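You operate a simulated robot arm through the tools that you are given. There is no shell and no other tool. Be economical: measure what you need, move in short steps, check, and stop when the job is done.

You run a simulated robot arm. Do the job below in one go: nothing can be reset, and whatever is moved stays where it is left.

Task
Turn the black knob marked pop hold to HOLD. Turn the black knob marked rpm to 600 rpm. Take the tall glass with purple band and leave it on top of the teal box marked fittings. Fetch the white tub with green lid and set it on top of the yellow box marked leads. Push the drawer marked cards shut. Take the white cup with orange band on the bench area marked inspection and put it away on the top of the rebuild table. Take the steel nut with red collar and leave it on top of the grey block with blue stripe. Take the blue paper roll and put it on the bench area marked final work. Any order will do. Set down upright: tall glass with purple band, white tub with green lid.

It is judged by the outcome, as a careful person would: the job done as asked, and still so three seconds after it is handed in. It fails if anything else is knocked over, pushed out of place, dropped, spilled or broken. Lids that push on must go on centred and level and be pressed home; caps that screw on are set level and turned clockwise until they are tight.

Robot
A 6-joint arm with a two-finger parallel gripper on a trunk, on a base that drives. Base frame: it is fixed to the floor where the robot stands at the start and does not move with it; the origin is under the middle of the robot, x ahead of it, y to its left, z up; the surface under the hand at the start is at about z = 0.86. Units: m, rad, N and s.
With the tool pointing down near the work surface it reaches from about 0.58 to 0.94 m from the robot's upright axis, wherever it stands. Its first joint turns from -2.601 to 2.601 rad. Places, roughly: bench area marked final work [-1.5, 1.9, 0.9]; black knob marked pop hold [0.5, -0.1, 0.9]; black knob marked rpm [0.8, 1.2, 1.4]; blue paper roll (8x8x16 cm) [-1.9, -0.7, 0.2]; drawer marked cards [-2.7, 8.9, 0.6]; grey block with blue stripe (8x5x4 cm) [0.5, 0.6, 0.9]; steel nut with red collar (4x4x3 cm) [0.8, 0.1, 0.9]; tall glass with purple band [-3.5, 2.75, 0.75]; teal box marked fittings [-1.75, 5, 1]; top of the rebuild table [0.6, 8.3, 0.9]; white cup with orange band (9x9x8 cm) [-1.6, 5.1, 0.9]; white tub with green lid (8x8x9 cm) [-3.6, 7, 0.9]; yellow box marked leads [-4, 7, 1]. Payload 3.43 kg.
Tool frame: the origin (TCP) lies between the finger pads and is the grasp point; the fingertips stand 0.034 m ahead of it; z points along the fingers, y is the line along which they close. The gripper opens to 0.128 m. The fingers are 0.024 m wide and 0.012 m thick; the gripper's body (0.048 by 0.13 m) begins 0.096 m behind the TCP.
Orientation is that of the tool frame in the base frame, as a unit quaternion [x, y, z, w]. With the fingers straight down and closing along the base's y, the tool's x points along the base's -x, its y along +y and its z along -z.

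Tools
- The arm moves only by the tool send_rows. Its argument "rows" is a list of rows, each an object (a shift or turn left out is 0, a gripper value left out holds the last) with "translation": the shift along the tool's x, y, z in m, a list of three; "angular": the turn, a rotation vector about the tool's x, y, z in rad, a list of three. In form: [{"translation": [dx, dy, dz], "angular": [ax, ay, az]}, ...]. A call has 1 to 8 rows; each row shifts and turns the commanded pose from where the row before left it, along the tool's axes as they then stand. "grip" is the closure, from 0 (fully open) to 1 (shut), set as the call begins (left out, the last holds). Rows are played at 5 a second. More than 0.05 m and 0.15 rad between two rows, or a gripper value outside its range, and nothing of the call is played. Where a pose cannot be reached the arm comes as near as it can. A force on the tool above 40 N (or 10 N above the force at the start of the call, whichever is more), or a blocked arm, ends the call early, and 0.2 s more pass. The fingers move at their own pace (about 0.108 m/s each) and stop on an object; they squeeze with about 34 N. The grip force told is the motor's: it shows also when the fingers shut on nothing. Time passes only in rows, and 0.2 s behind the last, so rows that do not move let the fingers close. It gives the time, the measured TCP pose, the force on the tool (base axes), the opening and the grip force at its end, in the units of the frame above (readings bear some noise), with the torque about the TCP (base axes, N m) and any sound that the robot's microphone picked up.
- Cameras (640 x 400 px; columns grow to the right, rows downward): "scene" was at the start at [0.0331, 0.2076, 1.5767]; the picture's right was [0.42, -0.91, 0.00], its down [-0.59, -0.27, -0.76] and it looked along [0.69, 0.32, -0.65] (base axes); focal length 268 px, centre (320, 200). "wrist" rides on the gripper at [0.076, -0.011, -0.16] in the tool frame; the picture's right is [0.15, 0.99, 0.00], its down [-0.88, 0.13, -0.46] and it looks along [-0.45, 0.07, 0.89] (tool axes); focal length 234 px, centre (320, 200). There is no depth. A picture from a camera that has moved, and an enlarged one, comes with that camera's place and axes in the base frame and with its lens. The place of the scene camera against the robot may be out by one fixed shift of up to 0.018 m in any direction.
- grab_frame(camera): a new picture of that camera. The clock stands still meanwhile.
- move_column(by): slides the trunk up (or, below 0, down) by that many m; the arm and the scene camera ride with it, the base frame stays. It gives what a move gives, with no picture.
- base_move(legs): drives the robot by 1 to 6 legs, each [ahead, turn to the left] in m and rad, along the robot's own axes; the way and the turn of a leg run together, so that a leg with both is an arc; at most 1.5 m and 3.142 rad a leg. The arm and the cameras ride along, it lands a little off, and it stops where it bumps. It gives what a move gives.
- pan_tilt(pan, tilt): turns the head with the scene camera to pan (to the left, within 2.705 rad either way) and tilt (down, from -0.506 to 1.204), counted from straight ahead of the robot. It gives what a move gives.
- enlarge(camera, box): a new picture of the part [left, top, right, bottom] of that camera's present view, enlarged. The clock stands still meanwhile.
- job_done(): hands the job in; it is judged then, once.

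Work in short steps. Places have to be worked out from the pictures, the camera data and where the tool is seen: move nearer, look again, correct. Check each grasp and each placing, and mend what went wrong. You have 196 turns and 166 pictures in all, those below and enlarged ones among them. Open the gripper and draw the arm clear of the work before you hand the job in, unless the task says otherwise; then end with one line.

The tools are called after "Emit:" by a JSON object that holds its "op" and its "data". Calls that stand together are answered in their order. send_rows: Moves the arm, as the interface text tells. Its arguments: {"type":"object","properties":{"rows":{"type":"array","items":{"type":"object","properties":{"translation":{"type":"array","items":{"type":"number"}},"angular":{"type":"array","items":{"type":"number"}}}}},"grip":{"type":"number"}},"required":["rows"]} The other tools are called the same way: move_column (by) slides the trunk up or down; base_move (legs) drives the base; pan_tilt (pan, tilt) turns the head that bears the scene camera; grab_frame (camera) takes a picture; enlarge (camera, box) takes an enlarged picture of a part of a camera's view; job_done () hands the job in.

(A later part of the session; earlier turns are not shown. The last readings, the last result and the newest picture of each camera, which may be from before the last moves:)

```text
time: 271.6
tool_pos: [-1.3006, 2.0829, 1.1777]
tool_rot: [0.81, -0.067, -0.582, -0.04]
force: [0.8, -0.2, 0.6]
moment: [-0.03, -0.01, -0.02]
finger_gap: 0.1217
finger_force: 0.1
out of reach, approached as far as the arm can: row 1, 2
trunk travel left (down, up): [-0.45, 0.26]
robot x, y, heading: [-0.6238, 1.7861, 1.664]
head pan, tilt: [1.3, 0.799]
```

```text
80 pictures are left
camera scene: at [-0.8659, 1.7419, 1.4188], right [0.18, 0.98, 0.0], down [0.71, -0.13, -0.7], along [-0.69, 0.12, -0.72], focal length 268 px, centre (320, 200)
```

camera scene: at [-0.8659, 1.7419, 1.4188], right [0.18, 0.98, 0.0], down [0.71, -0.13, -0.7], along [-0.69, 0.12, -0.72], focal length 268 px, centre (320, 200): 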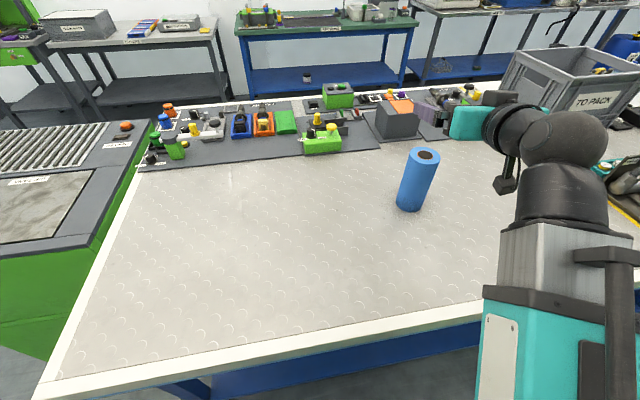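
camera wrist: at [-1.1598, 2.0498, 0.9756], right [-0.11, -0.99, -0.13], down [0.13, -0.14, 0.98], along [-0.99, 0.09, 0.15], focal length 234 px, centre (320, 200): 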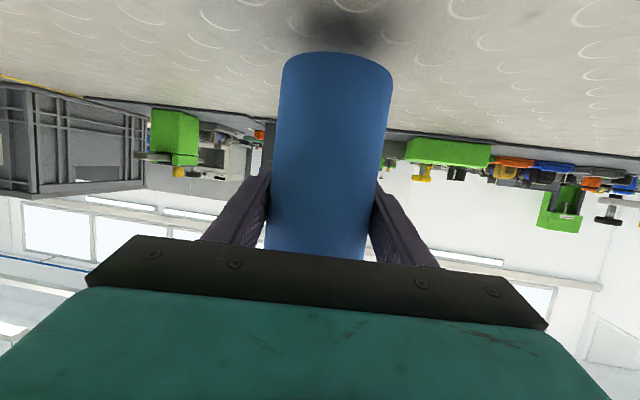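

Roll stands on the final work area. Now pitch the tool to point down for the cup, then drive north up the aisle.

Emit:
{"op": "send_rows", "data": {"rows": [{"angular": [0, 0.14, 0]}, {"angular": [0, 0.14, 0]}, {"angular": [0, 0.14, 0]}, {"angular": [0, 0.14, 0]}, {"angular": [0, 0.14, 0]}, {"angular": [0, 0.14, 0]}, {"angular": [0, 0.14, 0]}, {"angular": [0, 0.14, 0]}]}}

Emit:
{"op": "send_rows", "data": {"rows": [{"angular": [0, 0.13, 0]}]}}

Emit:
{"op": "move_column", "data": {"by": 0.25}}

Emit:
{"op": "pan_tilt", "data": {"pan": 0.1, "tilt": 0.35}}

Emit:
{"op": "grab_frame", "data": {"camera": "scene"}}

```text
time: 273.2
tool_pos: [-1.3061, 2.0857, 1.1815]
tool_rot: [0.984, -0.078, -0.158, -0.006]
force: [-22.6, 7.3, -18.1]
moment: [-0.6, -0.71, 0.5]
finger_gap: 0.1217
finger_force: 0.0
out of reach, approached as far as the arm can: row 8
trunk travel left (down, up): [-0.45, 0.26]
robot x, y, heading: [-0.6221, 1.7858, 1.664]
head pan, tilt: [1.3, 0.799]
stopped in row 8: the force on the tool passed its limit at 143 N (the readings are from after the stop); the commanded pose is now the measured one
```

```text
time: 273.5
tool_pos: [-1.309, 2.0864, 1.1823]
tool_rot: [0.984, -0.077, -0.158, -0.006]
force: [-12.8, 5.3, -10.5]
moment: [-0.4, -0.41, 0.35]
finger_gap: 0.1216
finger_force: 0.1
trunk travel left (down, up): [-0.45, 0.26]
robot x, y, heading: [-0.6208, 1.7844, 1.665]
head pan, tilt: [1.3, 0.799]
stopped in row 1: the force on the tool passed its limit at 81 N (the readings are from after the stop); the commanded pose is now the measured one
```

```text
time: 276.1
tool_pos: [-1.308, 2.0859, 1.4312]
tool_rot: [0.985, -0.077, -0.157, -0.006]
force: [-24.1, 10.0, -21.8]
moment: [-1.04, -0.47, 0.98]
finger_gap: 0.1218
finger_force: 0.1
trunk travel left (down, up): [-0.7, 0.01]
robot x, y, heading: [-0.6239, 1.781, 1.665]
head pan, tilt: [1.3, 0.799]
```

```text
time: 277.5
tool_pos: [-1.3086, 2.0848, 1.4312]
tool_rot: [0.984, -0.077, -0.158, -0.006]
force: [-25.5, 9.7, -22.0]
moment: [-0.91, -0.48, 0.82]
finger_gap: 0.1219
finger_force: 0.0
trunk travel left (down, up): [-0.7, 0.01]
robot x, y, heading: [-0.6235, 1.7859, 1.664]
head pan, tilt: [0.099, 0.351]
```

```text
79 pictures are left
camera scene: at [-0.8044, 1.8191, 1.7085], right [0.98, 0.19, 0.0], down [0.07, -0.34, -0.94], along [-0.18, 0.92, -0.34], focal length 268 px, centre (320, 200)
```

scene: 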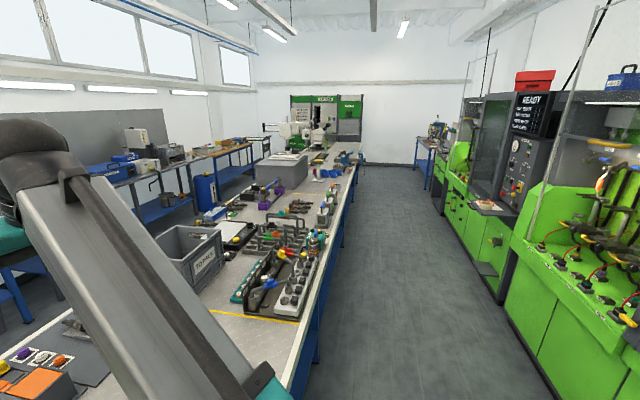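

The hand seems to press against its own forearm; unwind the pitch and extend out a little.

Emit:
{"op": "send_rows", "data": {"rows": [{"angular": [0, -0.14, 0]}, {"angular": [0, -0.14, 0]}, {"angular": [0, -0.14, 0]}]}}

Emit:
{"op": "grab_frame", "data": {"camera": "wrist"}}

```text
time: 278.3
tool_pos: [-1.3058, 2.0846, 1.4307]
tool_rot: [0.93, -0.074, -0.36, -0.022]
force: [0.0, -0.1, -0.5]
moment: [0.01, 0.0, -0.01]
finger_gap: 0.1216
finger_force: 0.1
trunk travel left (down, up): [-0.7, 0.01]
robot x, y, heading: [-0.6248, 1.7849, 1.664]
head pan, tilt: [0.099, 0.351]
```

```text
78 pictures are left
camera wrist: at [-1.1435, 2.0721, 1.499], right [-0.05, -1.0, -0.09], down [-0.36, -0.06, 0.93], along [-0.93, 0.07, -0.36], focal length 234 px, centre (320, 200)
```

wrist: 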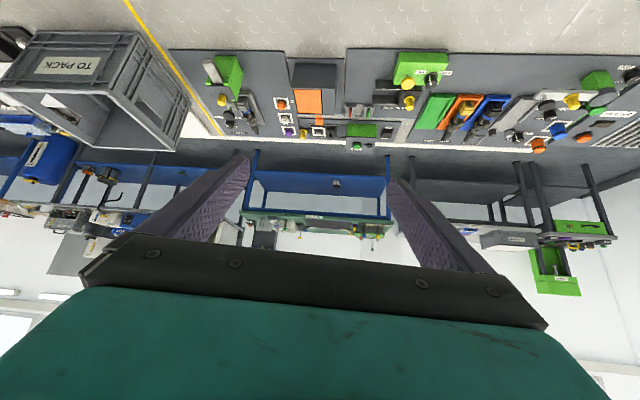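

Free again. Drive north along the aisle with the hand high.

Emit:
{"op": "base_move", "data": {"legs": [[0, -0.085], [1.4, 0], [1.4, 0]]}}

Emit:
{"op": "pan_tilt", "data": {"pan": 0.9, "tilt": 0.6}}

Emit:
{"op": "grab_frame", "data": {"camera": "scene"}}

```text
time: 291.6
tool_pos: [-1.3246, 4.4889, 1.43]
tool_rot: [0.928, -0.11, -0.356, -0.027]
force: [1.4, -5.8, -0.3]
moment: [0.09, 0.03, -0.22]
finger_gap: 0.1189
finger_force: 0.0
trunk travel left (down, up): [-0.7, 0.01]
robot x, y, heading: [-0.6698, 4.1442, 1.583]
head pan, tilt: [0.099, 0.351]
stopped in leg 3: the force on the tool passed its limit at 46 N (the readings are from after the stop); the commanded pose is now the measured one
```

```text
time: 292.8
tool_pos: [-1.3236, 4.4907, 1.4303]
tool_rot: [0.928, -0.11, -0.355, -0.027]
force: [0.2, -9.3, -3.3]
moment: [-0.06, 0.02, -0.21]
finger_gap: 0.1167
finger_force: 0.1
trunk travel left (down, up): [-0.7, 0.01]
robot x, y, heading: [-0.6664, 4.1441, 1.582]
head pan, tilt: [0.901, 0.6]
```

```text
77 pictures are left
camera scene: at [-0.904, 4.1536, 1.6858], right [0.61, 0.79, 0.0], down [0.45, -0.35, -0.83], along [-0.65, 0.51, -0.56], focal length 268 px, centre (320, 200)
```

scene: 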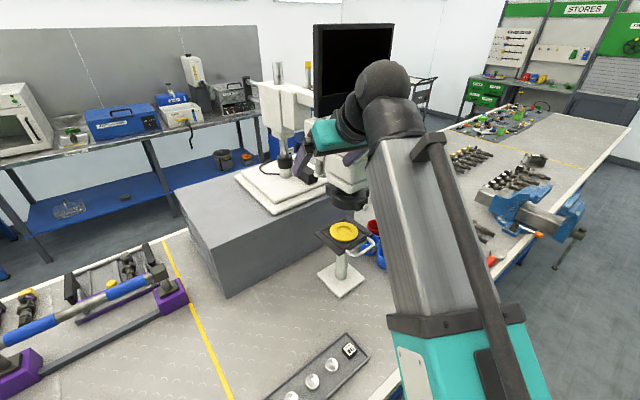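

The hand touched an inspection instrument (tall microscope stand). Back off and examine.

Emit:
{"op": "base_move", "data": {"legs": [[-0.3, 0]]}}

Emit:
{"op": "grab_frame", "data": {"camera": "scene"}}

Emit:
{"op": "grab_frame", "data": {"camera": "wrist"}}

```text
time: 295.0
tool_pos: [-1.3193, 4.1998, 1.4308]
tool_rot: [0.927, -0.113, -0.356, -0.029]
force: [-0.5, 0.3, 0.2]
moment: [0.05, -0.05, -0.04]
finger_gap: 0.1218
finger_force: 0.0
trunk travel left (down, up): [-0.7, 0.01]
robot x, y, heading: [-0.6625, 3.8481, 1.565]
head pan, tilt: [0.901, 0.6]
```

```text
76 pictures are left
camera scene: at [-0.901, 3.8618, 1.6858], right [0.62, 0.78, 0.0], down [0.44, -0.35, -0.83], along [-0.64, 0.52, -0.56], focal length 268 px, centre (320, 200)
```

scene: 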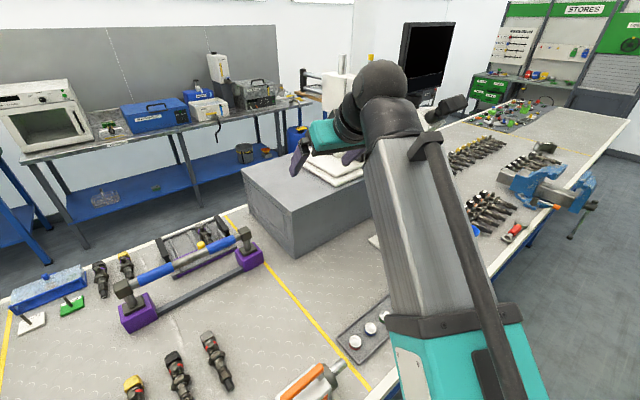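

```text
75 pictures are left
camera wrist: at [-1.158, 4.1765, 1.4991], right [-0.12, -0.99, -0.07], down [-0.37, -0.02, 0.93], along [-0.92, 0.14, -0.36], focal length 234 px, centre (320, 200)
```

wrist: 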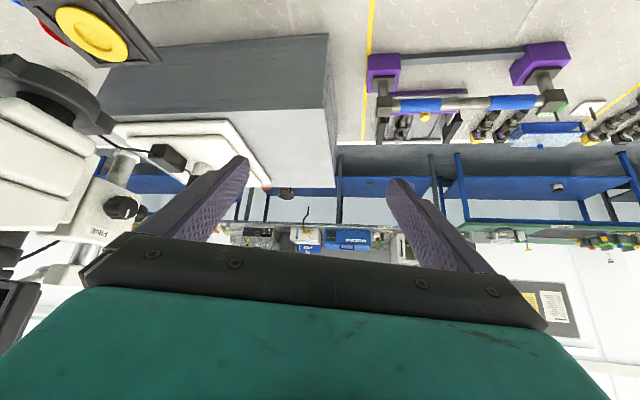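

Instrument appears undisturbed. Swing the arm back over the aisle.

Emit:
{"op": "send_rows", "data": {"rows": [{"translation": [0.0086, -0.0475, -0.0094], "angular": [0.044, -0.0018, 0.0491]}, {"translation": [0.0086, -0.0475, -0.0094], "angular": [0.044, -0.0018, 0.0491]}, {"translation": [0.0086, -0.0475, -0.0094], "angular": [0.044, -0.0018, 0.0491]}, {"translation": [0.0086, -0.0475, -0.0094], "angular": [0.044, -0.0018, 0.0491]}, {"translation": [0.0086, -0.0475, -0.0094], "angular": [0.044, -0.0018, 0.0491]}, {"translation": [0.0086, -0.0475, -0.0094], "angular": [0.044, -0.0018, 0.0491]}, {"translation": [0.0086, -0.0475, -0.0094], "angular": [0.044, -0.0018, 0.0491]}, {"translation": [0.0086, -0.0475, -0.0094], "angular": [0.044, -0.0018, 0.0491]}]}}

Emit:
{"op": "send_rows", "data": {"rows": [{"translation": [0.0086, -0.0475, -0.0094], "angular": [0.044, -0.0018, 0.0491]}, {"translation": [0.0086, -0.0475, -0.0094], "angular": [0.044, -0.0018, 0.0491]}, {"translation": [0.0086, -0.0475, -0.0094], "angular": [0.044, -0.0018, 0.0491]}, {"translation": [0.0086, -0.0475, -0.0094], "angular": [0.044, -0.0018, 0.0491]}, {"translation": [0.0086, -0.0475, -0.0094], "angular": [0.044, -0.0018, 0.0491]}, {"translation": [0.0086, -0.0475, -0.0094], "angular": [0.044, -0.0018, 0.0491]}, {"translation": [0.0086, -0.0475, -0.0094], "angular": [0.044, -0.0018, 0.0491]}, {"translation": [0.0086, -0.0475, -0.0094], "angular": [0.044, -0.0018, 0.0491]}]}}

Emit:
{"op": "base_move", "data": {"legs": [[0.95, 0]]}}

Emit:
{"op": "pan_tilt", "data": {"pan": 1.3, "tilt": 0.75}}

Emit:
{"op": "grab_frame", "data": {"camera": "scene"}}

```text
time: 296.8
tool_pos: [-1.0582, 4.4896, 1.4314]
tool_rot: [0.866, -0.351, -0.336, -0.12]
force: [0.5, -0.2, -0.5]
moment: [0.0, 0.01, 0.0]
finger_gap: 0.1218
finger_force: 0.1
trunk travel left (down, up): [-0.7, 0.01]
robot x, y, heading: [-0.6634, 3.8466, 1.57]
head pan, tilt: [0.901, 0.6]
```

```text
time: 298.6
tool_pos: [-0.6916, 4.6139, 1.4262]
tool_rot: [0.745, -0.565, -0.292, -0.204]
force: [-0.1, 0.4, -1.1]
moment: [-0.03, 0.04, 0.03]
finger_gap: 0.1215
finger_force: 0.1
trunk travel left (down, up): [-0.7, 0.01]
robot x, y, heading: [-0.6617, 3.8437, 1.566]
head pan, tilt: [0.901, 0.6]
```

```text
time: 304.2
tool_pos: [-0.705, 5.5629, 1.427]
tool_rot: [0.748, -0.56, -0.293, -0.202]
force: [0.1, 0.5, 0.5]
moment: [0.01, 0.04, 0.04]
finger_gap: 0.1217
finger_force: 0.0
trunk travel left (down, up): [-0.7, 0.01]
robot x, y, heading: [-0.6657, 4.795, 1.582]
head pan, tilt: [0.901, 0.6]
```

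```text
time: 305.1
tool_pos: [-0.7039, 5.5622, 1.4277]
tool_rot: [0.749, -0.559, -0.293, -0.202]
force: [0.3, 0.5, 0.7]
moment: [-0.01, -0.04, -0.01]
finger_gap: 0.1215
finger_force: 0.0
trunk travel left (down, up): [-0.7, 0.01]
robot x, y, heading: [-0.665, 4.7995, 1.574]
head pan, tilt: [1.3, 0.75]
```

```text
74 pictures are left
camera scene: at [-0.913, 4.7769, 1.6729], right [0.26, 0.97, 0.0], down [0.66, -0.18, -0.73], along [-0.71, 0.19, -0.68], focal length 268 px, centre (320, 200)
```

scene: 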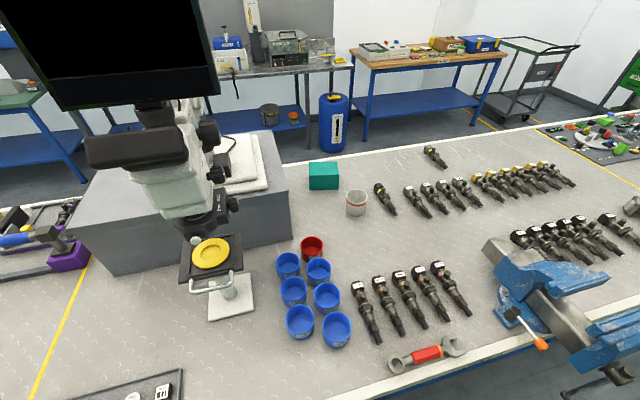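

Cup near (-1.66, 5.13), teal fittings box near (-1.85, 5.04). Zoom to check the surroundings.

Emit:
{"op": "enlarge", "data": {"camera": "scene", "box": [270, 140, 430, 240]}}

Emit:
{"op": "enlarge", "data": {"camera": "scene", "box": [250, 220, 506, 380]}}

```text
4.00 times, centred on (350, 190) of scene
camera zoom: at [-0.913, 4.7769, 1.6729], right [0.26, 0.97, 0.0], down [0.66, -0.18, -0.73], along [-0.71, 0.19, -0.68], focal length 1073 px, centre (200, 240)
```

zoom: 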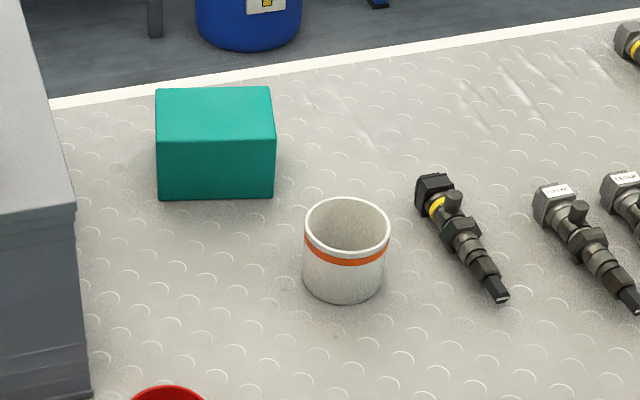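

```text
2.50 times, centred on (378, 300) of scene
camera zoom: at [-0.913, 4.7769, 1.6729], right [0.26, 0.97, 0.0], down [0.66, -0.18, -0.73], along [-0.71, 0.19, -0.68], focal length 670 px, centre (175, -50)
```

zoom: 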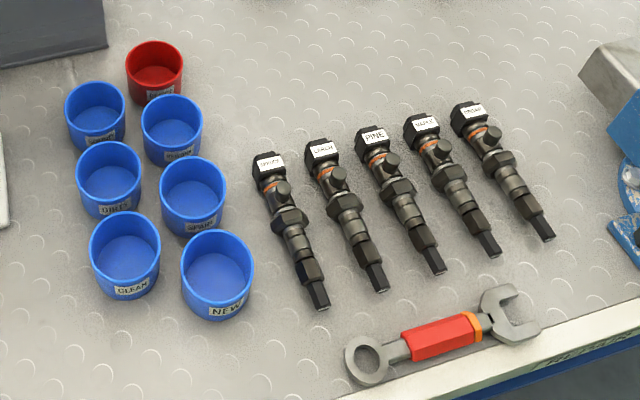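

Injectors lie flat, so the way is clear above. Drive ahead to y≈5.14 and swing the arm left over the bench.

Emit:
{"op": "base_move", "data": {"legs": [[0.34, 0]]}}

Emit:
{"op": "send_rows", "data": {"rows": [{"translation": [-0.0086, 0.0475, 0.0094], "angular": [-0.044, 0.0018, -0.0491]}, {"translation": [-0.0086, 0.0475, 0.0094], "angular": [-0.044, 0.0018, -0.0491]}, {"translation": [-0.0086, 0.0475, 0.0094], "angular": [-0.044, 0.0018, -0.0491]}, {"translation": [-0.0086, 0.0475, 0.0094], "angular": [-0.044, 0.0018, -0.0491]}, {"translation": [-0.0086, 0.0475, 0.0094], "angular": [-0.044, 0.0018, -0.0491]}, {"translation": [-0.0086, 0.0475, 0.0094], "angular": [-0.044, 0.0018, -0.0491]}, {"translation": [-0.0086, 0.0475, 0.0094], "angular": [-0.044, 0.0018, -0.0491]}, {"translation": [-0.0086, 0.0475, 0.0094], "angular": [-0.044, 0.0018, -0.0491]}]}}

Emit:
{"op": "send_rows", "data": {"rows": [{"translation": [-0.0086, 0.0475, 0.0094], "angular": [-0.044, 0.0018, -0.0491]}, {"translation": [-0.0086, 0.0475, 0.0094], "angular": [-0.044, 0.0018, -0.0491]}, {"translation": [-0.0086, 0.0475, 0.0094], "angular": [-0.044, 0.0018, -0.0491]}, {"translation": [-0.0086, 0.0475, 0.0094], "angular": [-0.044, 0.0018, -0.0491]}, {"translation": [-0.0086, 0.0475, 0.0094], "angular": [-0.044, 0.0018, -0.0491]}, {"translation": [-0.0086, 0.0475, 0.0094], "angular": [-0.044, 0.0018, -0.0491]}, {"translation": [-0.0086, 0.0475, 0.0094], "angular": [-0.044, 0.0018, -0.0491]}, {"translation": [-0.0086, 0.0475, 0.0094], "angular": [-0.044, 0.0018, -0.0491]}]}}

Emit:
{"op": "send_rows", "data": {"rows": [{"translation": [-0.0086, 0.0475, 0.0094], "angular": [-0.044, 0.0018, -0.0491]}, {"translation": [-0.0086, 0.0475, 0.0094], "angular": [-0.044, 0.0018, -0.0491]}, {"translation": [-0.0086, 0.0475, 0.0094], "angular": [-0.044, 0.0018, -0.0491]}, {"translation": [-0.0086, 0.0475, 0.0094], "angular": [-0.044, 0.0018, -0.0491]}, {"translation": [-0.0086, 0.0475, 0.0094], "angular": [-0.044, 0.0018, -0.0491]}, {"translation": [-0.0086, 0.0475, 0.0094], "angular": [-0.044, 0.0018, -0.0491]}]}}

Emit:
{"op": "grab_frame", "data": {"camera": "wrist"}}

```text
time: 307.5
tool_pos: [-0.7165, 5.9092, 1.4256]
tool_rot: [0.751, -0.557, -0.293, -0.201]
force: [-0.1, 0.0, 0.6]
moment: [0.02, -0.04, 0.01]
finger_gap: 0.1216
finger_force: 0.1
trunk travel left (down, up): [-0.7, 0.01]
robot x, y, heading: [-0.6691, 5.1433, 1.586]
head pan, tilt: [1.3, 0.75]
```

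```text
time: 309.3
tool_pos: [-1.0925, 5.7998, 1.4234]
tool_rot: [0.87, -0.341, -0.336, -0.116]
force: [0.5, 0.2, 0.6]
moment: [0.06, 0.0, -0.03]
finger_gap: 0.1214
finger_force: 0.0
trunk travel left (down, up): [-0.7, 0.01]
robot x, y, heading: [-0.6659, 5.1429, 1.591]
head pan, tilt: [1.3, 0.75]
```

```text
time: 311.1
tool_pos: [-1.3616, 5.5207, 1.4252]
tool_rot: [0.929, -0.103, -0.355, -0.024]
force: [-0.4, -0.1, -0.4]
moment: [0.04, 0.0, -0.01]
finger_gap: 0.1215
finger_force: 0.1
trunk travel left (down, up): [-0.7, 0.01]
robot x, y, heading: [-0.6692, 5.1423, 1.591]
head pan, tilt: [1.3, 0.75]
```

```text
time: 312.5
tool_pos: [-1.452, 5.2402, 1.4292]
tool_rot: [0.93, 0.082, -0.354, 0.047]
force: [-0.1, -0.2, 0.7]
moment: [0.02, -0.01, 0.01]
finger_gap: 0.1217
finger_force: 0.0
trunk travel left (down, up): [-0.7, 0.01]
robot x, y, heading: [-0.6678, 5.1452, 1.586]
head pan, tilt: [1.3, 0.75]
```

```text
71 pictures are left
camera wrist: at [-1.293, 5.2838, 1.497], right [0.29, -0.95, -0.07], down [-0.33, -0.17, 0.93], along [-0.9, -0.25, -0.36], focal length 234 px, centre (320, 200)
```

wrist: 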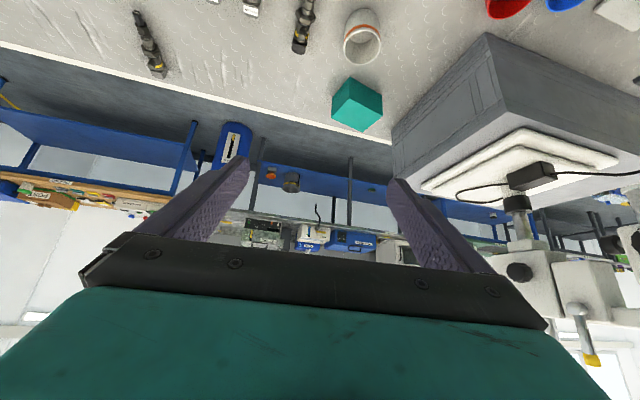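

Lower the trunk 0.3, square the yaw, and steepen the pitch a bit.

Emit:
{"op": "move_column", "data": {"by": -0.3}}

Emit:
{"op": "send_rows", "data": {"rows": [{"angular": [0.066, -0.003, 0.075]}, {"angular": [0.066, -0.003, 0.075]}, {"translation": [0, 0.04, 0.01], "angular": [0, 0.11, 0]}, {"translation": [0, 0.04, 0.01], "angular": [0, 0.11, 0]}]}}

Emit:
{"op": "grab_frame", "data": {"camera": "wrist"}}

```text
time: 315.5
tool_pos: [-1.4502, 5.2407, 1.1285]
tool_rot: [0.931, 0.081, -0.354, 0.046]
force: [-0.1, -0.5, 0.0]
moment: [-0.01, -0.02, 0.0]
finger_gap: 0.1215
finger_force: 0.1
trunk travel left (down, up): [-0.4, 0.31]
robot x, y, heading: [-0.6648, 5.1452, 1.593]
head pan, tilt: [1.3, 0.75]
```

```text
time: 316.5
tool_pos: [-1.465, 5.1595, 1.1167]
tool_rot: [0.968, -0.011, -0.252, 0.013]
force: [0.2, 0.0, 0.1]
moment: [0.02, 0.0, -0.02]
finger_gap: 0.1216
finger_force: 0.1
trunk travel left (down, up): [-0.4, 0.31]
robot x, y, heading: [-0.6686, 5.1443, 1.593]
head pan, tilt: [1.3, 0.75]
```

```text
70 pictures are left
camera wrist: at [-1.3213, 5.1728, 1.219], right [0.11, -0.99, -0.04], down [-0.55, -0.1, 0.83], along [-0.83, -0.07, -0.56], focal length 234 px, centre (320, 200)
```

wrist: 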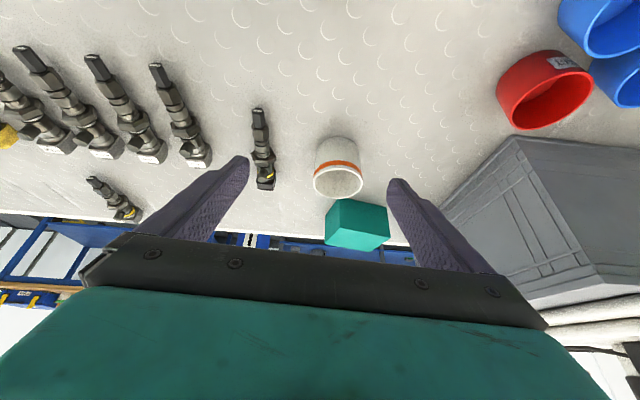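

Cup at about (-1.662, 5.113). Align laterally and approach along the tool axis.

Emit:
{"op": "send_rows", "data": {"rows": [{"translation": [-0.035, 0.0215, 0]}, {"translation": [-0.035, 0.0215, 0]}, {"translation": [0, 0, 0.045]}, {"translation": [0, 0, 0.045]}, {"translation": [0, 0, 0.045]}, {"translation": [0, 0, 0.045]}]}}

Emit:
{"op": "grab_frame", "data": {"camera": "wrist"}}

```text
time: 317.9
tool_pos: [-1.6141, 5.1174, 0.9933]
tool_rot: [0.967, -0.012, -0.252, 0.014]
force: [-0.2, 0.0, 0.0]
moment: [0.02, 0.02, 0.01]
finger_gap: 0.1215
finger_force: 0.0
trunk travel left (down, up): [-0.4, 0.31]
robot x, y, heading: [-0.6673, 5.1445, 1.59]
head pan, tilt: [1.3, 0.75]
```

```text
69 pictures are left
camera wrist: at [-1.4698, 5.1289, 1.0962], right [0.11, -0.99, -0.04], down [-0.55, -0.1, 0.83], along [-0.83, -0.07, -0.55], focal length 234 px, centre (320, 200)
```

wrist: 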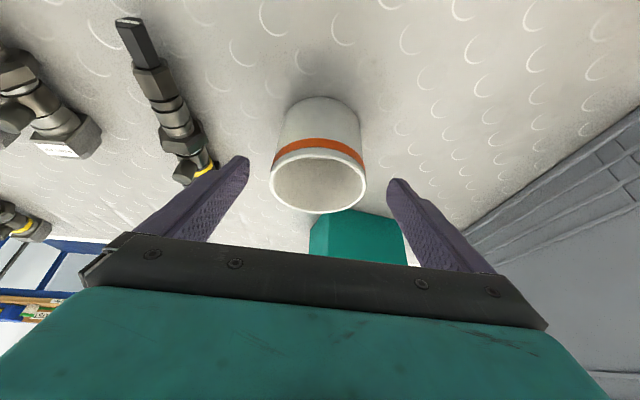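

Centred. Final advance and close.

Emit:
{"op": "send_rows", "data": {"rows": [{"translation": [-0.01, 0.002, 0.04]}, {"translation": [0, 0, 0.04]}, {"translation": [0, 0, 0.018]}]}}

Emit:
{"op": "send_rows", "data": {"rows": [{}, {}, {}], "grip": 1.0}}

Emit:
{"op": "grab_frame", "data": {"camera": "wrist"}}

```text
time: 318.7
tool_pos: [-1.654, 5.1126, 0.9363]
tool_rot: [0.965, -0.011, -0.263, 0.011]
force: [15.9, -1.4, 22.2]
moment: [1.31, -0.44, -1.17]
finger_gap: 0.1206
finger_force: 0.1
out of reach, approached as far as the arm can: row 2, 3
trunk travel left (down, up): [-0.4, 0.31]
robot x, y, heading: [-0.6664, 5.1426, 1.593]
head pan, tilt: [1.3, 0.75]
stopped in row 3: the force on the tool passed its limit at 55 N (the readings are from after the stop); the commanded pose is now the measured one
```

```text
time: 319.1
tool_pos: [-1.6577, 5.123, 0.9363]
tool_rot: [0.964, -0.012, -0.264, 0.005]
force: [-0.1, 0.6, 12.8]
moment: [0.58, 0.04, -0.15]
finger_gap: 0.0819
finger_force: 33.9
trunk travel left (down, up): [-0.4, 0.31]
robot x, y, heading: [-0.6642, 5.1483, 1.592]
head pan, tilt: [1.3, 0.75]
stopped in row 2: the force on the tool passed its limit at 52 N (the readings are from after the stop); the commanded pose is now the measured one
```

```text
68 pictures are left
camera wrist: at [-1.5118, 5.132, 1.0349], right [0.1, -0.99, -0.06], down [-0.53, -0.1, 0.84], along [-0.84, -0.06, -0.53], focal length 234 px, centre (320, 200)
```

wrist: 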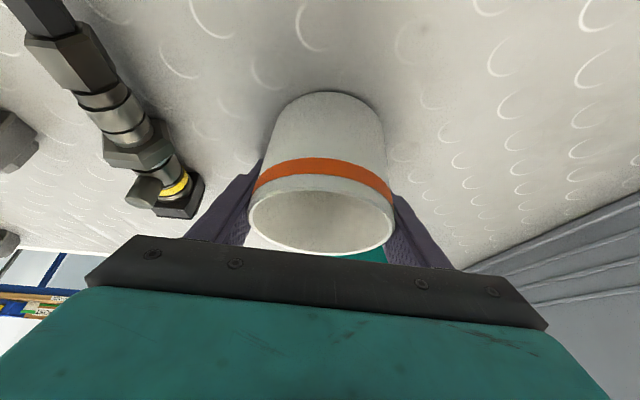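

The cup is gripped (gap 82 mm). Lift by trunk and check.

Emit:
{"op": "move_column", "data": {"by": 0.1}}

Emit:
{"op": "grab_frame", "data": {"camera": "wrist"}}

Emit:
{"op": "grab_frame", "data": {"camera": "scene"}}

```text
time: 320.5
tool_pos: [-1.6591, 5.1218, 1.031]
tool_rot: [0.965, -0.013, -0.261, 0.006]
force: [0.1, 1.0, -1.4]
moment: [0.01, 0.02, -0.01]
finger_gap: 0.0818
finger_force: 33.7
trunk travel left (down, up): [-0.5, 0.21]
robot x, y, heading: [-0.6685, 5.139, 1.589]
head pan, tilt: [1.3, 0.75]
```

```text
67 pictures are left
camera wrist: at [-1.5131, 5.1314, 1.1318], right [0.1, -0.99, -0.06], down [-0.53, -0.1, 0.84], along [-0.84, -0.06, -0.54], focal length 234 px, centre (320, 200)
```

wrist: 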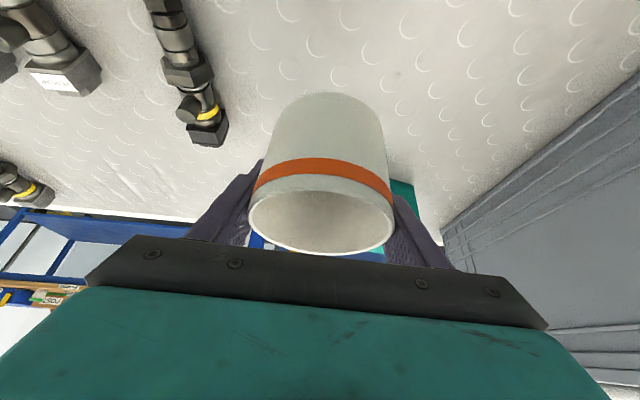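

```text
66 pictures are left
camera scene: at [-0.9167, 5.1204, 1.4728], right [0.25, 0.97, 0.0], down [0.66, -0.17, -0.73], along [-0.71, 0.18, -0.68], focal length 268 px, centre (320, 200)
```

scene: 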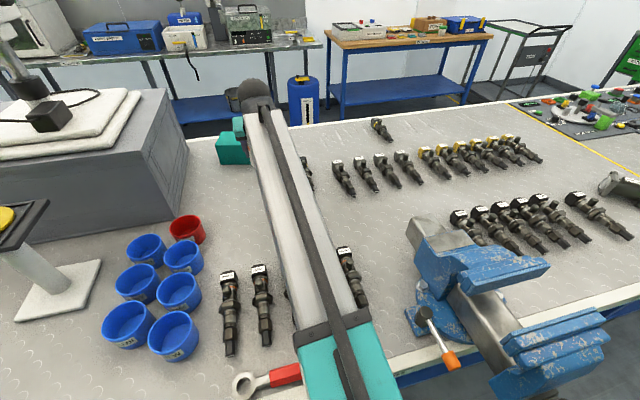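

Cup is held. Raise higher before swinging back, then check the bench edge.

Emit:
{"op": "move_column", "data": {"by": 0.2}}

Emit:
{"op": "send_rows", "data": {"rows": [{"translation": [-0.024, 0, -0.043]}, {"translation": [-0.024, 0, -0.043]}, {"translation": [-0.024, 0, -0.043]}]}}

Emit:
{"op": "grab_frame", "data": {"camera": "scene"}}

```text
time: 322.6
tool_pos: [-1.6583, 5.1207, 1.2317]
tool_rot: [0.965, -0.013, -0.261, 0.005]
force: [0.4, -0.2, -0.6]
moment: [0.02, 0.02, 0.0]
finger_gap: 0.0818
finger_force: 34.3
trunk travel left (down, up): [-0.7, 0.01]
robot x, y, heading: [-0.6708, 5.1458, 1.592]
head pan, tilt: [1.3, 0.75]
```

```text
time: 323.4
tool_pos: [-1.6152, 5.1254, 1.3621]
tool_rot: [0.965, -0.014, -0.262, 0.006]
force: [-0.6, -1.0, -0.1]
moment: [0.01, 0.0, -0.03]
finger_gap: 0.0819
finger_force: 33.4
out of reach, approached as far as the arm can: row 1, 2, 3
trunk travel left (down, up): [-0.7, 0.01]
robot x, y, heading: [-0.6678, 5.1452, 1.591]
head pan, tilt: [1.3, 0.75]
```

```text
65 pictures are left
camera scene: at [-0.9158, 5.1205, 1.673], right [0.25, 0.97, 0.0], down [0.66, -0.17, -0.73], along [-0.71, 0.18, -0.68], focal length 268 px, centre (320, 200)
```

scene: 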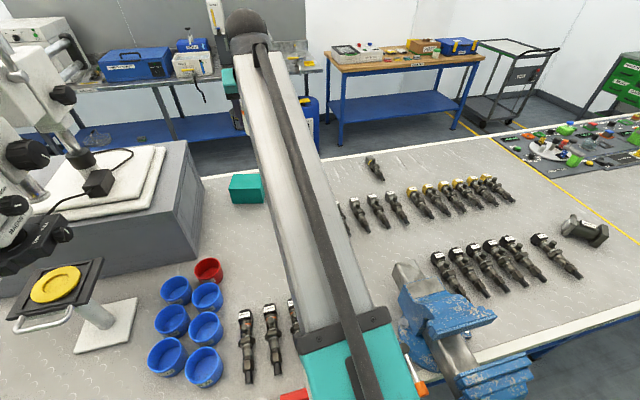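

Retract slightly and swing the arm right to point up the aisle.

Emit:
{"op": "send_rows", "data": {"rows": [{"translation": [0.0436, 0, -0.0244]}, {"translation": [0.0436, 0, -0.0244]}, {"translation": [0.0436, 0, -0.0244]}, {"translation": [0, -0.048, 0], "angular": [0.0304, -0.001, 0.0518]}, {"translation": [0, -0.048, 0], "angular": [0.0304, -0.001, 0.0518]}, {"translation": [0, -0.048, 0], "angular": [0.0304, -0.001, 0.0518]}, {"translation": [0, -0.048, 0], "angular": [0.0304, -0.001, 0.0518]}, {"translation": [0, -0.048, 0], "angular": [0.0304, -0.001, 0.0518]}]}}

Emit:
{"op": "send_rows", "data": {"rows": [{"translation": [0, -0.048, 0], "angular": [0.0304, -0.001, 0.0518]}, {"translation": [0, -0.048, 0], "angular": [0.0304, -0.001, 0.0518]}, {"translation": [0, -0.048, 0], "angular": [0.0304, -0.001, 0.0518]}, {"translation": [0, -0.048, 0], "angular": [0.0304, -0.001, 0.0518]}, {"translation": [0, -0.048, 0], "angular": [0.0304, -0.001, 0.0518]}, {"translation": [0, -0.048, 0], "angular": [0.0304, -0.001, 0.0518]}, {"translation": [0, -0.048, 0], "angular": [0.0304, -0.001, 0.0518]}, {"translation": [0, -0.048, 0], "angular": [0.0304, -0.001, 0.0518]}]}}

Emit:
{"op": "send_rows", "data": {"rows": [{"translation": [0, -0.048, 0], "angular": [0.0304, -0.001, 0.0518]}, {"translation": [0, -0.048, 0], "angular": [0.0304, -0.001, 0.0518]}, {"translation": [0, -0.048, 0], "angular": [0.0304, -0.001, 0.0518]}, {"translation": [0, -0.048, 0], "angular": [0.0304, -0.001, 0.0518]}, {"translation": [0, -0.048, 0], "angular": [0.0304, -0.001, 0.0518]}, {"translation": [0, -0.048, 0], "angular": [0.0304, -0.001, 0.0518]}, {"translation": [0, -0.048, 0], "angular": [0.0304, -0.001, 0.0518]}, {"translation": [0, -0.048, 0], "angular": [0.0304, -0.001, 0.0518]}]}}

Emit:
{"op": "grab_frame", "data": {"camera": "scene"}}

```text
time: 325.2
tool_pos: [-1.4305, 5.3656, 1.3587]
tool_rot: [0.952, -0.158, -0.26, -0.034]
force: [0.3, 0.8, 0.1]
moment: [0.01, 0.01, 0.03]
finger_gap: 0.0817
finger_force: 34.0
trunk travel left (down, up): [-0.7, 0.01]
robot x, y, heading: [-0.6679, 5.1434, 1.589]
head pan, tilt: [1.3, 0.75]
```

```text
time: 327.1
tool_pos: [-1.2353, 5.6887, 1.3511]
tool_rot: [0.888, -0.379, -0.244, -0.094]
force: [0.5, 0.6, 0.1]
moment: [0.0, 0.04, 0.03]
finger_gap: 0.0818
finger_force: 33.6
trunk travel left (down, up): [-0.7, 0.01]
robot x, y, heading: [-0.668, 5.1464, 1.59]
head pan, tilt: [1.3, 0.75]
```

```text
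time: 328.9
tool_pos: [-0.9139, 5.8906, 1.3416]
tool_rot: [0.772, -0.58, -0.214, -0.151]
force: [-0.7, 0.2, -0.5]
moment: [0.02, 0.0, 0.0]
finger_gap: 0.0818
finger_force: 34.0
trunk travel left (down, up): [-0.7, 0.01]
robot x, y, heading: [-0.6669, 5.1446, 1.59]
head pan, tilt: [1.3, 0.75]
```

```text
64 pictures are left
camera scene: at [-0.9158, 5.1208, 1.673], right [0.25, 0.97, 0.0], down [0.66, -0.17, -0.73], along [-0.71, 0.18, -0.68], focal length 268 px, centre (320, 200)
```

scene: 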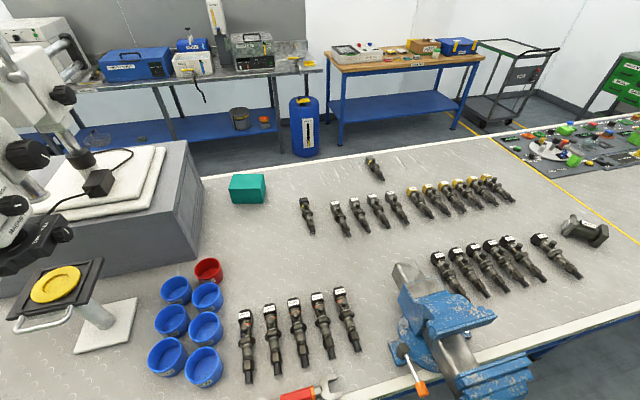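

Bench undisturbed. Look north toward the rebuild table.

Emit:
{"op": "pan_tilt", "data": {"pan": -0.4, "tilt": 0.3}}

Emit:
{"op": "grab_frame", "data": {"camera": "scene"}}

```text
time: 330.6
tool_pos: [-0.9161, 5.89, 1.3426]
tool_rot: [0.772, -0.579, -0.214, -0.15]
force: [0.4, 0.0, -0.3]
moment: [-0.01, -0.03, -0.04]
finger_gap: 0.0818
finger_force: 33.6
trunk travel left (down, up): [-0.7, 0.01]
robot x, y, heading: [-0.6687, 5.1428, 1.587]
head pan, tilt: [-0.4, 0.3]
```

```text
63 pictures are left
camera scene: at [-0.8016, 5.1867, 1.7133], right [0.93, -0.37, 0.0], down [-0.11, -0.27, -0.96], along [0.35, 0.89, -0.3], focal length 268 px, centre (320, 200)
```

scene: 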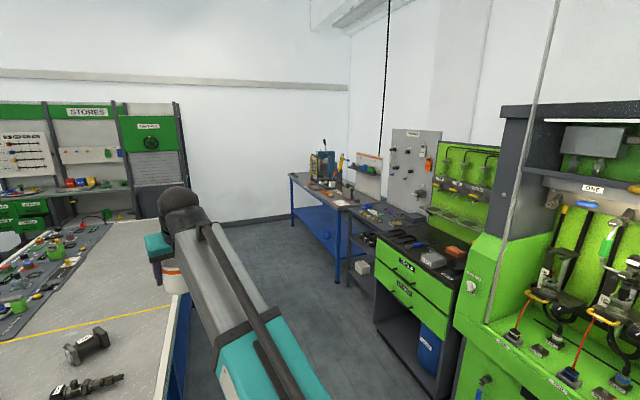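

Drive north to about y=7.8.

Emit:
{"op": "base_move", "data": {"legs": [[0, -0.09], [1.4, 0], [1.2, 0]]}}

Emit:
{"op": "pan_tilt", "data": {"pan": -1.2, "tilt": 0.5}}

Emit:
{"op": "grab_frame", "data": {"camera": "scene"}}

```text
time: 345.4
tool_pos: [-0.6662, 8.4568, 1.3418]
tool_rot: [0.749, -0.609, -0.209, -0.158]
force: [0.0, -0.1, 0.4]
moment: [0.0, 0.01, 0.04]
finger_gap: 0.0816
finger_force: 34.7
trunk travel left (down, up): [-0.7, 0.01]
robot x, y, heading: [-0.4771, 7.6906, 1.512]
head pan, tilt: [-0.4, 0.3]
```

```text
time: 346.5
tool_pos: [-0.6654, 8.4568, 1.342]
tool_rot: [0.749, -0.609, -0.208, -0.159]
force: [0.5, 0.2, 0.0]
moment: [0.02, -0.04, -0.01]
finger_gap: 0.0812
finger_force: 34.2
trunk travel left (down, up): [-0.7, 0.01]
robot x, y, heading: [-0.4782, 7.6951, 1.512]
head pan, tilt: [-1.201, 0.499]
```

```text
62 pictures are left
camera scene: at [-0.5625, 7.691, 1.6949], right [0.31, -0.95, 0.0], down [-0.46, -0.15, -0.88], along [0.84, 0.27, -0.48], focal length 268 px, centre (320, 200)
```

scene: 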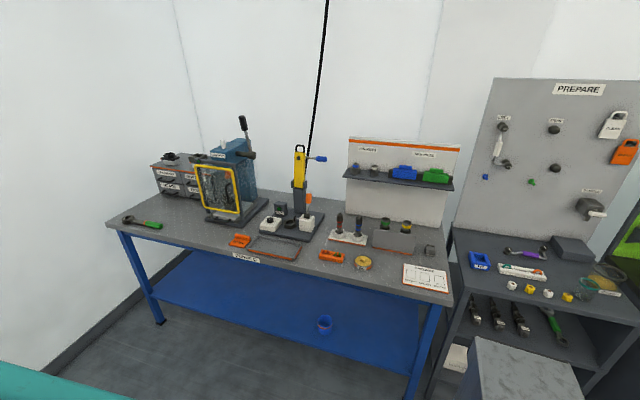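

A free spot is near (0.34, 8.62) between the wrench and the orange tool. Swing the arm right (clockwise) first.

Emit:
{"op": "send_rows", "data": {"rows": [{"translation": [0, -0.0475, 0], "angular": [0.0304, -0.001, 0.0518]}, {"translation": [0, -0.0475, 0], "angular": [0.0304, -0.001, 0.0518]}, {"translation": [0, -0.0475, 0], "angular": [0.0304, -0.001, 0.0518]}, {"translation": [0, -0.0475, 0], "angular": [0.0304, -0.001, 0.0518]}, {"translation": [0, -0.0475, 0], "angular": [0.0304, -0.001, 0.0518]}, {"translation": [0, -0.0475, 0], "angular": [0.0304, -0.001, 0.0518]}, {"translation": [0, -0.0475, 0], "angular": [0.0304, -0.001, 0.0518]}, {"translation": [0, -0.0475, 0], "angular": [0.0304, -0.001, 0.0518]}]}}

Emit:
{"op": "send_rows", "data": {"rows": [{"translation": [0, -0.0475, 0], "angular": [0.0304, -0.001, 0.0518]}, {"translation": [0, -0.0475, 0], "angular": [0.0304, -0.001, 0.0518]}, {"translation": [0, -0.0475, 0], "angular": [0.0304, -0.001, 0.0518]}, {"translation": [0, -0.0475, 0], "angular": [0.0304, -0.001, 0.0518]}, {"translation": [0, -0.0475, 0], "angular": [0.0304, -0.001, 0.0518]}, {"translation": [0, -0.0475, 0], "angular": [0.0304, -0.001, 0.0518]}, {"translation": [0, -0.0475, 0], "angular": [0.0304, -0.001, 0.0518]}, {"translation": [0, -0.0475, 0], "angular": [0.0304, -0.001, 0.0518]}]}}

Emit:
{"op": "send_rows", "data": {"rows": [{"translation": [0, -0.0475, 0], "angular": [0.0304, -0.001, 0.0518]}, {"translation": [0, -0.0475, 0], "angular": [0.0304, -0.001, 0.0518]}, {"translation": [0, -0.0475, 0], "angular": [0.0304, -0.001, 0.0518]}, {"translation": [0, -0.0475, 0], "angular": [0.0304, -0.001, 0.0518]}, {"translation": [0, -0.0475, 0], "angular": [0.0304, -0.001, 0.0518]}, {"translation": [0, -0.0475, 0], "angular": [0.0304, -0.001, 0.0518]}, {"translation": [0, -0.0475, 0], "angular": [0.0304, -0.001, 0.0518]}, {"translation": [0, -0.0475, 0], "angular": [0.0304, -0.001, 0.0518]}]}}

Emit:
{"op": "send_rows", "data": {"rows": [{"translation": [0, -0.0475, 0], "angular": [0.0304, -0.001, 0.0518]}, {"translation": [0, -0.0475, 0], "angular": [0.0304, -0.001, 0.0518]}, {"translation": [0, -0.0475, 0], "angular": [0.0304, -0.001, 0.0518]}, {"translation": [0, -0.0475, 0], "angular": [0.0304, -0.001, 0.0518]}, {"translation": [0, -0.0475, 0], "angular": [0.0304, -0.001, 0.0518]}]}}

```text
time: 348.3
tool_pos: [-0.2885, 8.461, 1.34]
tool_rot: [-0.581, 0.771, 0.164, 0.204]
force: [0.4, 0.2, -0.7]
moment: [-0.01, 0.0, -0.02]
finger_gap: 0.0814
finger_force: 33.9
trunk travel left (down, up): [-0.7, 0.01]
robot x, y, heading: [-0.4795, 7.6905, 1.511]
head pan, tilt: [-1.201, 0.499]
```

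```text
time: 350.1
tool_pos: [0.047, 8.2826, 1.331]
tool_rot: [-0.382, 0.886, 0.112, 0.238]
force: [0.4, -0.2, -0.8]
moment: [0.02, 0.01, 0.02]
finger_gap: 0.0814
finger_force: 34.1
trunk travel left (down, up): [-0.7, 0.01]
robot x, y, heading: [-0.4786, 7.6916, 1.512]
head pan, tilt: [-1.201, 0.499]
```

```text
time: 351.9
tool_pos: [0.2581, 7.9689, 1.3245]
tool_rot: [-0.16, 0.952, 0.052, 0.257]
force: [0.4, -0.3, 0.1]
moment: [0.01, -0.01, -0.02]
finger_gap: 0.0812
finger_force: 34.1
trunk travel left (down, up): [-0.7, 0.01]
robot x, y, heading: [-0.4743, 7.6952, 1.515]
head pan, tilt: [-1.201, 0.499]
```

```text
time: 353.1
tool_pos: [0.3077, 7.738, 1.3212]
tool_rot: [-0.016, 0.965, 0.013, 0.262]
force: [-0.2, -0.4, -0.7]
moment: [0.01, -0.03, 0.01]
finger_gap: 0.0816
finger_force: 34.0
trunk travel left (down, up): [-0.7, 0.01]
robot x, y, heading: [-0.479, 7.6983, 1.513]
head pan, tilt: [-1.201, 0.499]
```

Drive north 0.88 and view the spot with the wrist camera.

Emit:
{"op": "base_move", "data": {"legs": [[0.88, 0]]}}

Emit:
{"op": "grab_frame", "data": {"camera": "wrist"}}

Emit:
{"op": "grab_frame", "data": {"camera": "scene"}}

```text
time: 358.4
tool_pos: [0.3633, 8.6266, 1.3213]
tool_rot: [-0.011, 0.965, 0.012, 0.263]
force: [0.0, 0.5, -0.1]
moment: [-0.02, -0.02, 0.01]
finger_gap: 0.0811
finger_force: 34.3
trunk travel left (down, up): [-0.7, 0.01]
robot x, y, heading: [-0.4251, 8.5836, 1.503]
head pan, tilt: [-1.201, 0.499]
```

```text
61 pictures are left
camera wrist: at [0.2184, 8.6098, 1.4208], right [-0.15, 0.99, -0.06], down [0.52, 0.13, 0.84], along [0.84, 0.1, -0.54], focal length 234 px, centre (320, 200)
```

wrist: 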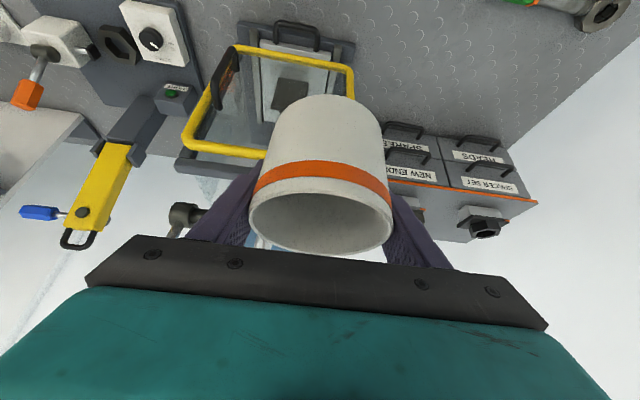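

```text
60 pictures are left
camera scene: at [-0.5057, 8.5832, 1.6949], right [0.3, -0.95, 0.0], down [-0.46, -0.14, -0.88], along [0.84, 0.26, -0.48], focal length 268 px, centre (320, 200)
```

scene: 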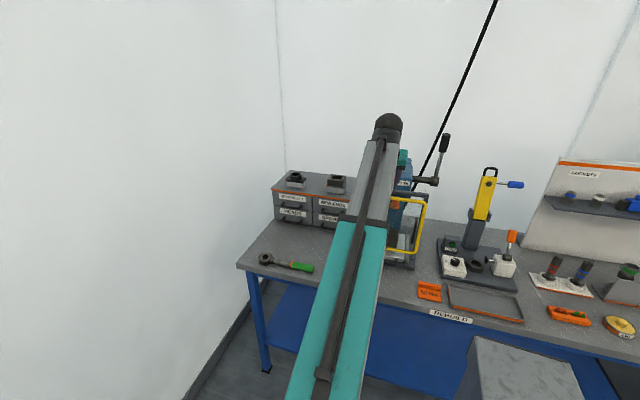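

Clear spot in front of the press. Pull back 3 cm, then lower the trunk.

Emit:
{"op": "send_rows", "data": {"rows": [{"translation": [0.026, 0, -0.015]}]}}

Emit:
{"op": "move_column", "data": {"by": -0.3}}

Emit:
{"op": "grab_frame", "data": {"camera": "wrist"}}

Emit:
{"op": "grab_frame", "data": {"camera": "scene"}}

```text
time: 358.8
tool_pos: [0.334, 8.6265, 1.3253]
tool_rot: [-0.012, 0.965, 0.012, 0.263]
force: [1.1, 0.5, 0.2]
moment: [-0.02, -0.01, 0.03]
finger_gap: 0.0813
finger_force: 34.0
trunk travel left (down, up): [-0.7, 0.01]
robot x, y, heading: [-0.4204, 8.586, 1.5]
head pan, tilt: [-1.201, 0.499]
```

```text
time: 361.8
tool_pos: [0.3358, 8.6281, 1.0241]
tool_rot: [-0.013, 0.965, 0.012, 0.262]
force: [0.6, 0.4, 0.2]
moment: [-0.02, -0.01, 0.0]
finger_gap: 0.0809
finger_force: 34.2
trunk travel left (down, up): [-0.4, 0.31]
robot x, y, heading: [-0.4223, 8.5802, 1.505]
head pan, tilt: [-1.201, 0.499]
```

```text
59 pictures are left
camera wrist: at [0.1897, 8.6104, 1.1238], right [-0.15, 0.99, -0.06], down [0.52, 0.13, 0.84], along [0.84, 0.1, -0.54], focal length 234 px, centre (320, 200)
```

wrist: 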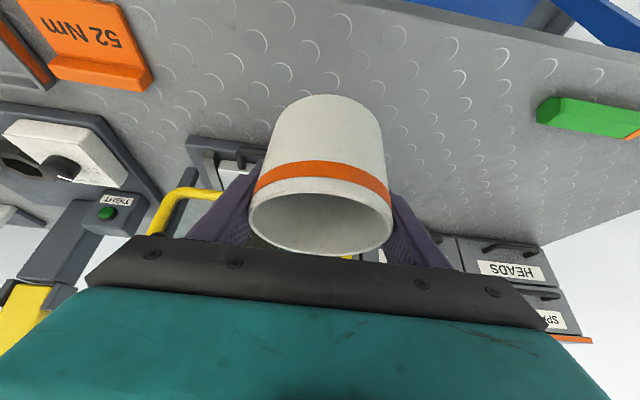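

```text
58 pictures are left
camera scene: at [-0.5058, 8.5828, 1.3949], right [0.3, -0.95, 0.0], down [-0.46, -0.14, -0.88], along [0.84, 0.26, -0.48], focal length 268 px, centre (320, 200)
```

scene: 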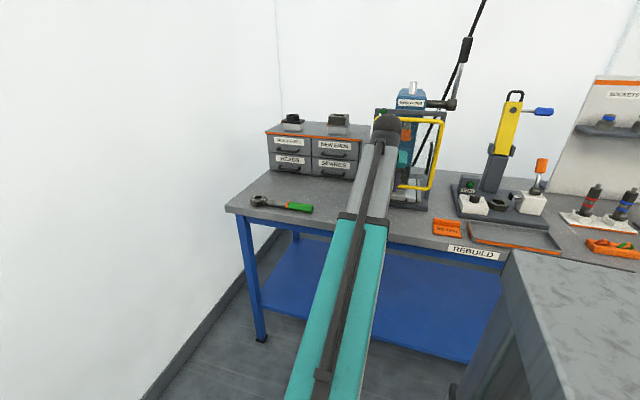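

Clear; lower the arm in steps until contact.

Emit:
{"op": "send_rows", "data": {"rows": [{"translation": [0.0101, 0, 0.0173]}, {"translation": [0.0101, 0, 0.0173]}]}}

Emit:
{"op": "send_rows", "data": {"rows": [{"translation": [0.004, 0, 0.0069]}, {"translation": [0.004, 0, 0.0069]}]}}

Emit:
{"op": "send_rows", "data": {"rows": [{"translation": [0.004, 0, 0.0069]}, {"translation": [0.004, 0, 0.0069]}]}}

Emit:
{"op": "send_rows", "data": {"rows": [{"translation": [0.002, 0, 0.0035]}, {"translation": [0.002, 0, 0.0035]}]}}

```text
time: 362.4
tool_pos: [0.336, 8.6281, 0.9841]
tool_rot: [-0.012, 0.965, 0.012, 0.263]
force: [-0.8, -0.1, -0.6]
moment: [0.03, 0.0, 0.01]
finger_gap: 0.0812
finger_force: 34.2
trunk travel left (down, up): [-0.4, 0.31]
robot x, y, heading: [-0.4218, 8.5846, 1.505]
head pan, tilt: [-1.201, 0.499]
```

```text
time: 363.0
tool_pos: [0.3372, 8.6288, 0.9691]
tool_rot: [-0.011, 0.965, 0.011, 0.263]
force: [-0.3, 0.1, -0.5]
moment: [0.02, -0.01, -0.02]
finger_gap: 0.0809
finger_force: 34.3
trunk travel left (down, up): [-0.4, 0.31]
robot x, y, heading: [-0.4233, 8.5868, 1.502]
head pan, tilt: [-1.201, 0.499]
```

```text
time: 363.6
tool_pos: [0.3368, 8.6295, 0.953]
tool_rot: [-0.012, 0.965, 0.012, 0.263]
force: [1.1, 0.1, -0.7]
moment: [-0.01, 0.0, -0.01]
finger_gap: 0.0811
finger_force: 34.3
trunk travel left (down, up): [-0.4, 0.31]
robot x, y, heading: [-0.4208, 8.5856, 1.508]
head pan, tilt: [-1.201, 0.499]
```

```text
time: 364.2
tool_pos: [0.3364, 8.6294, 0.9436]
tool_rot: [-0.011, 0.965, 0.012, 0.262]
force: [-0.1, -0.7, -1.0]
moment: [0.01, -0.05, 0.0]
finger_gap: 0.0809
finger_force: 34.0
trunk travel left (down, up): [-0.4, 0.31]
robot x, y, heading: [-0.4256, 8.5848, 1.503]
head pan, tilt: [-1.201, 0.499]
```

Continue until contact.

Emit:
{"op": "send_rows", "data": {"rows": [{"translation": [0.002, 0, 0.0035]}, {"translation": [0.002, 0, 0.0035]}]}}

Emit:
{"op": "send_rows", "data": {"rows": [{"translation": [0.002, 0, 0.0035]}, {"translation": [0.002, 0, 0.0035]}]}}

Emit:
{"op": "send_rows", "data": {"rows": [{"translation": [0.002, 0, 0.0035]}, {"translation": [0.002, 0, 0.0035]}]}}

```text
time: 364.8
tool_pos: [0.3365, 8.6297, 0.9363]
tool_rot: [-0.012, 0.965, 0.012, 0.261]
force: [0.1, 0.1, 0.4]
moment: [-0.01, 0.02, -0.02]
finger_gap: 0.081
finger_force: 33.6
trunk travel left (down, up): [-0.4, 0.31]
robot x, y, heading: [-0.4226, 8.586, 1.499]
head pan, tilt: [-1.201, 0.499]
```

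```text
time: 365.4
tool_pos: [0.3352, 8.6284, 0.9276]
tool_rot: [-0.011, 0.965, 0.011, 0.262]
force: [0.2, -0.2, -0.9]
moment: [0.04, 0.02, -0.01]
finger_gap: 0.0811
finger_force: 34.0
trunk travel left (down, up): [-0.4, 0.31]
robot x, y, heading: [-0.4248, 8.5825, 1.502]
head pan, tilt: [-1.201, 0.499]
```

```text
time: 366.0
tool_pos: [0.3362, 8.6291, 0.9204]
tool_rot: [-0.012, 0.965, 0.012, 0.262]
force: [0.4, -0.8, -0.6]
moment: [-0.01, 0.01, 0.05]
finger_gap: 0.0809
finger_force: 33.5
trunk travel left (down, up): [-0.4, 0.31]
robot x, y, heading: [-0.4225, 8.5844, 1.503]
head pan, tilt: [-1.201, 0.499]
```

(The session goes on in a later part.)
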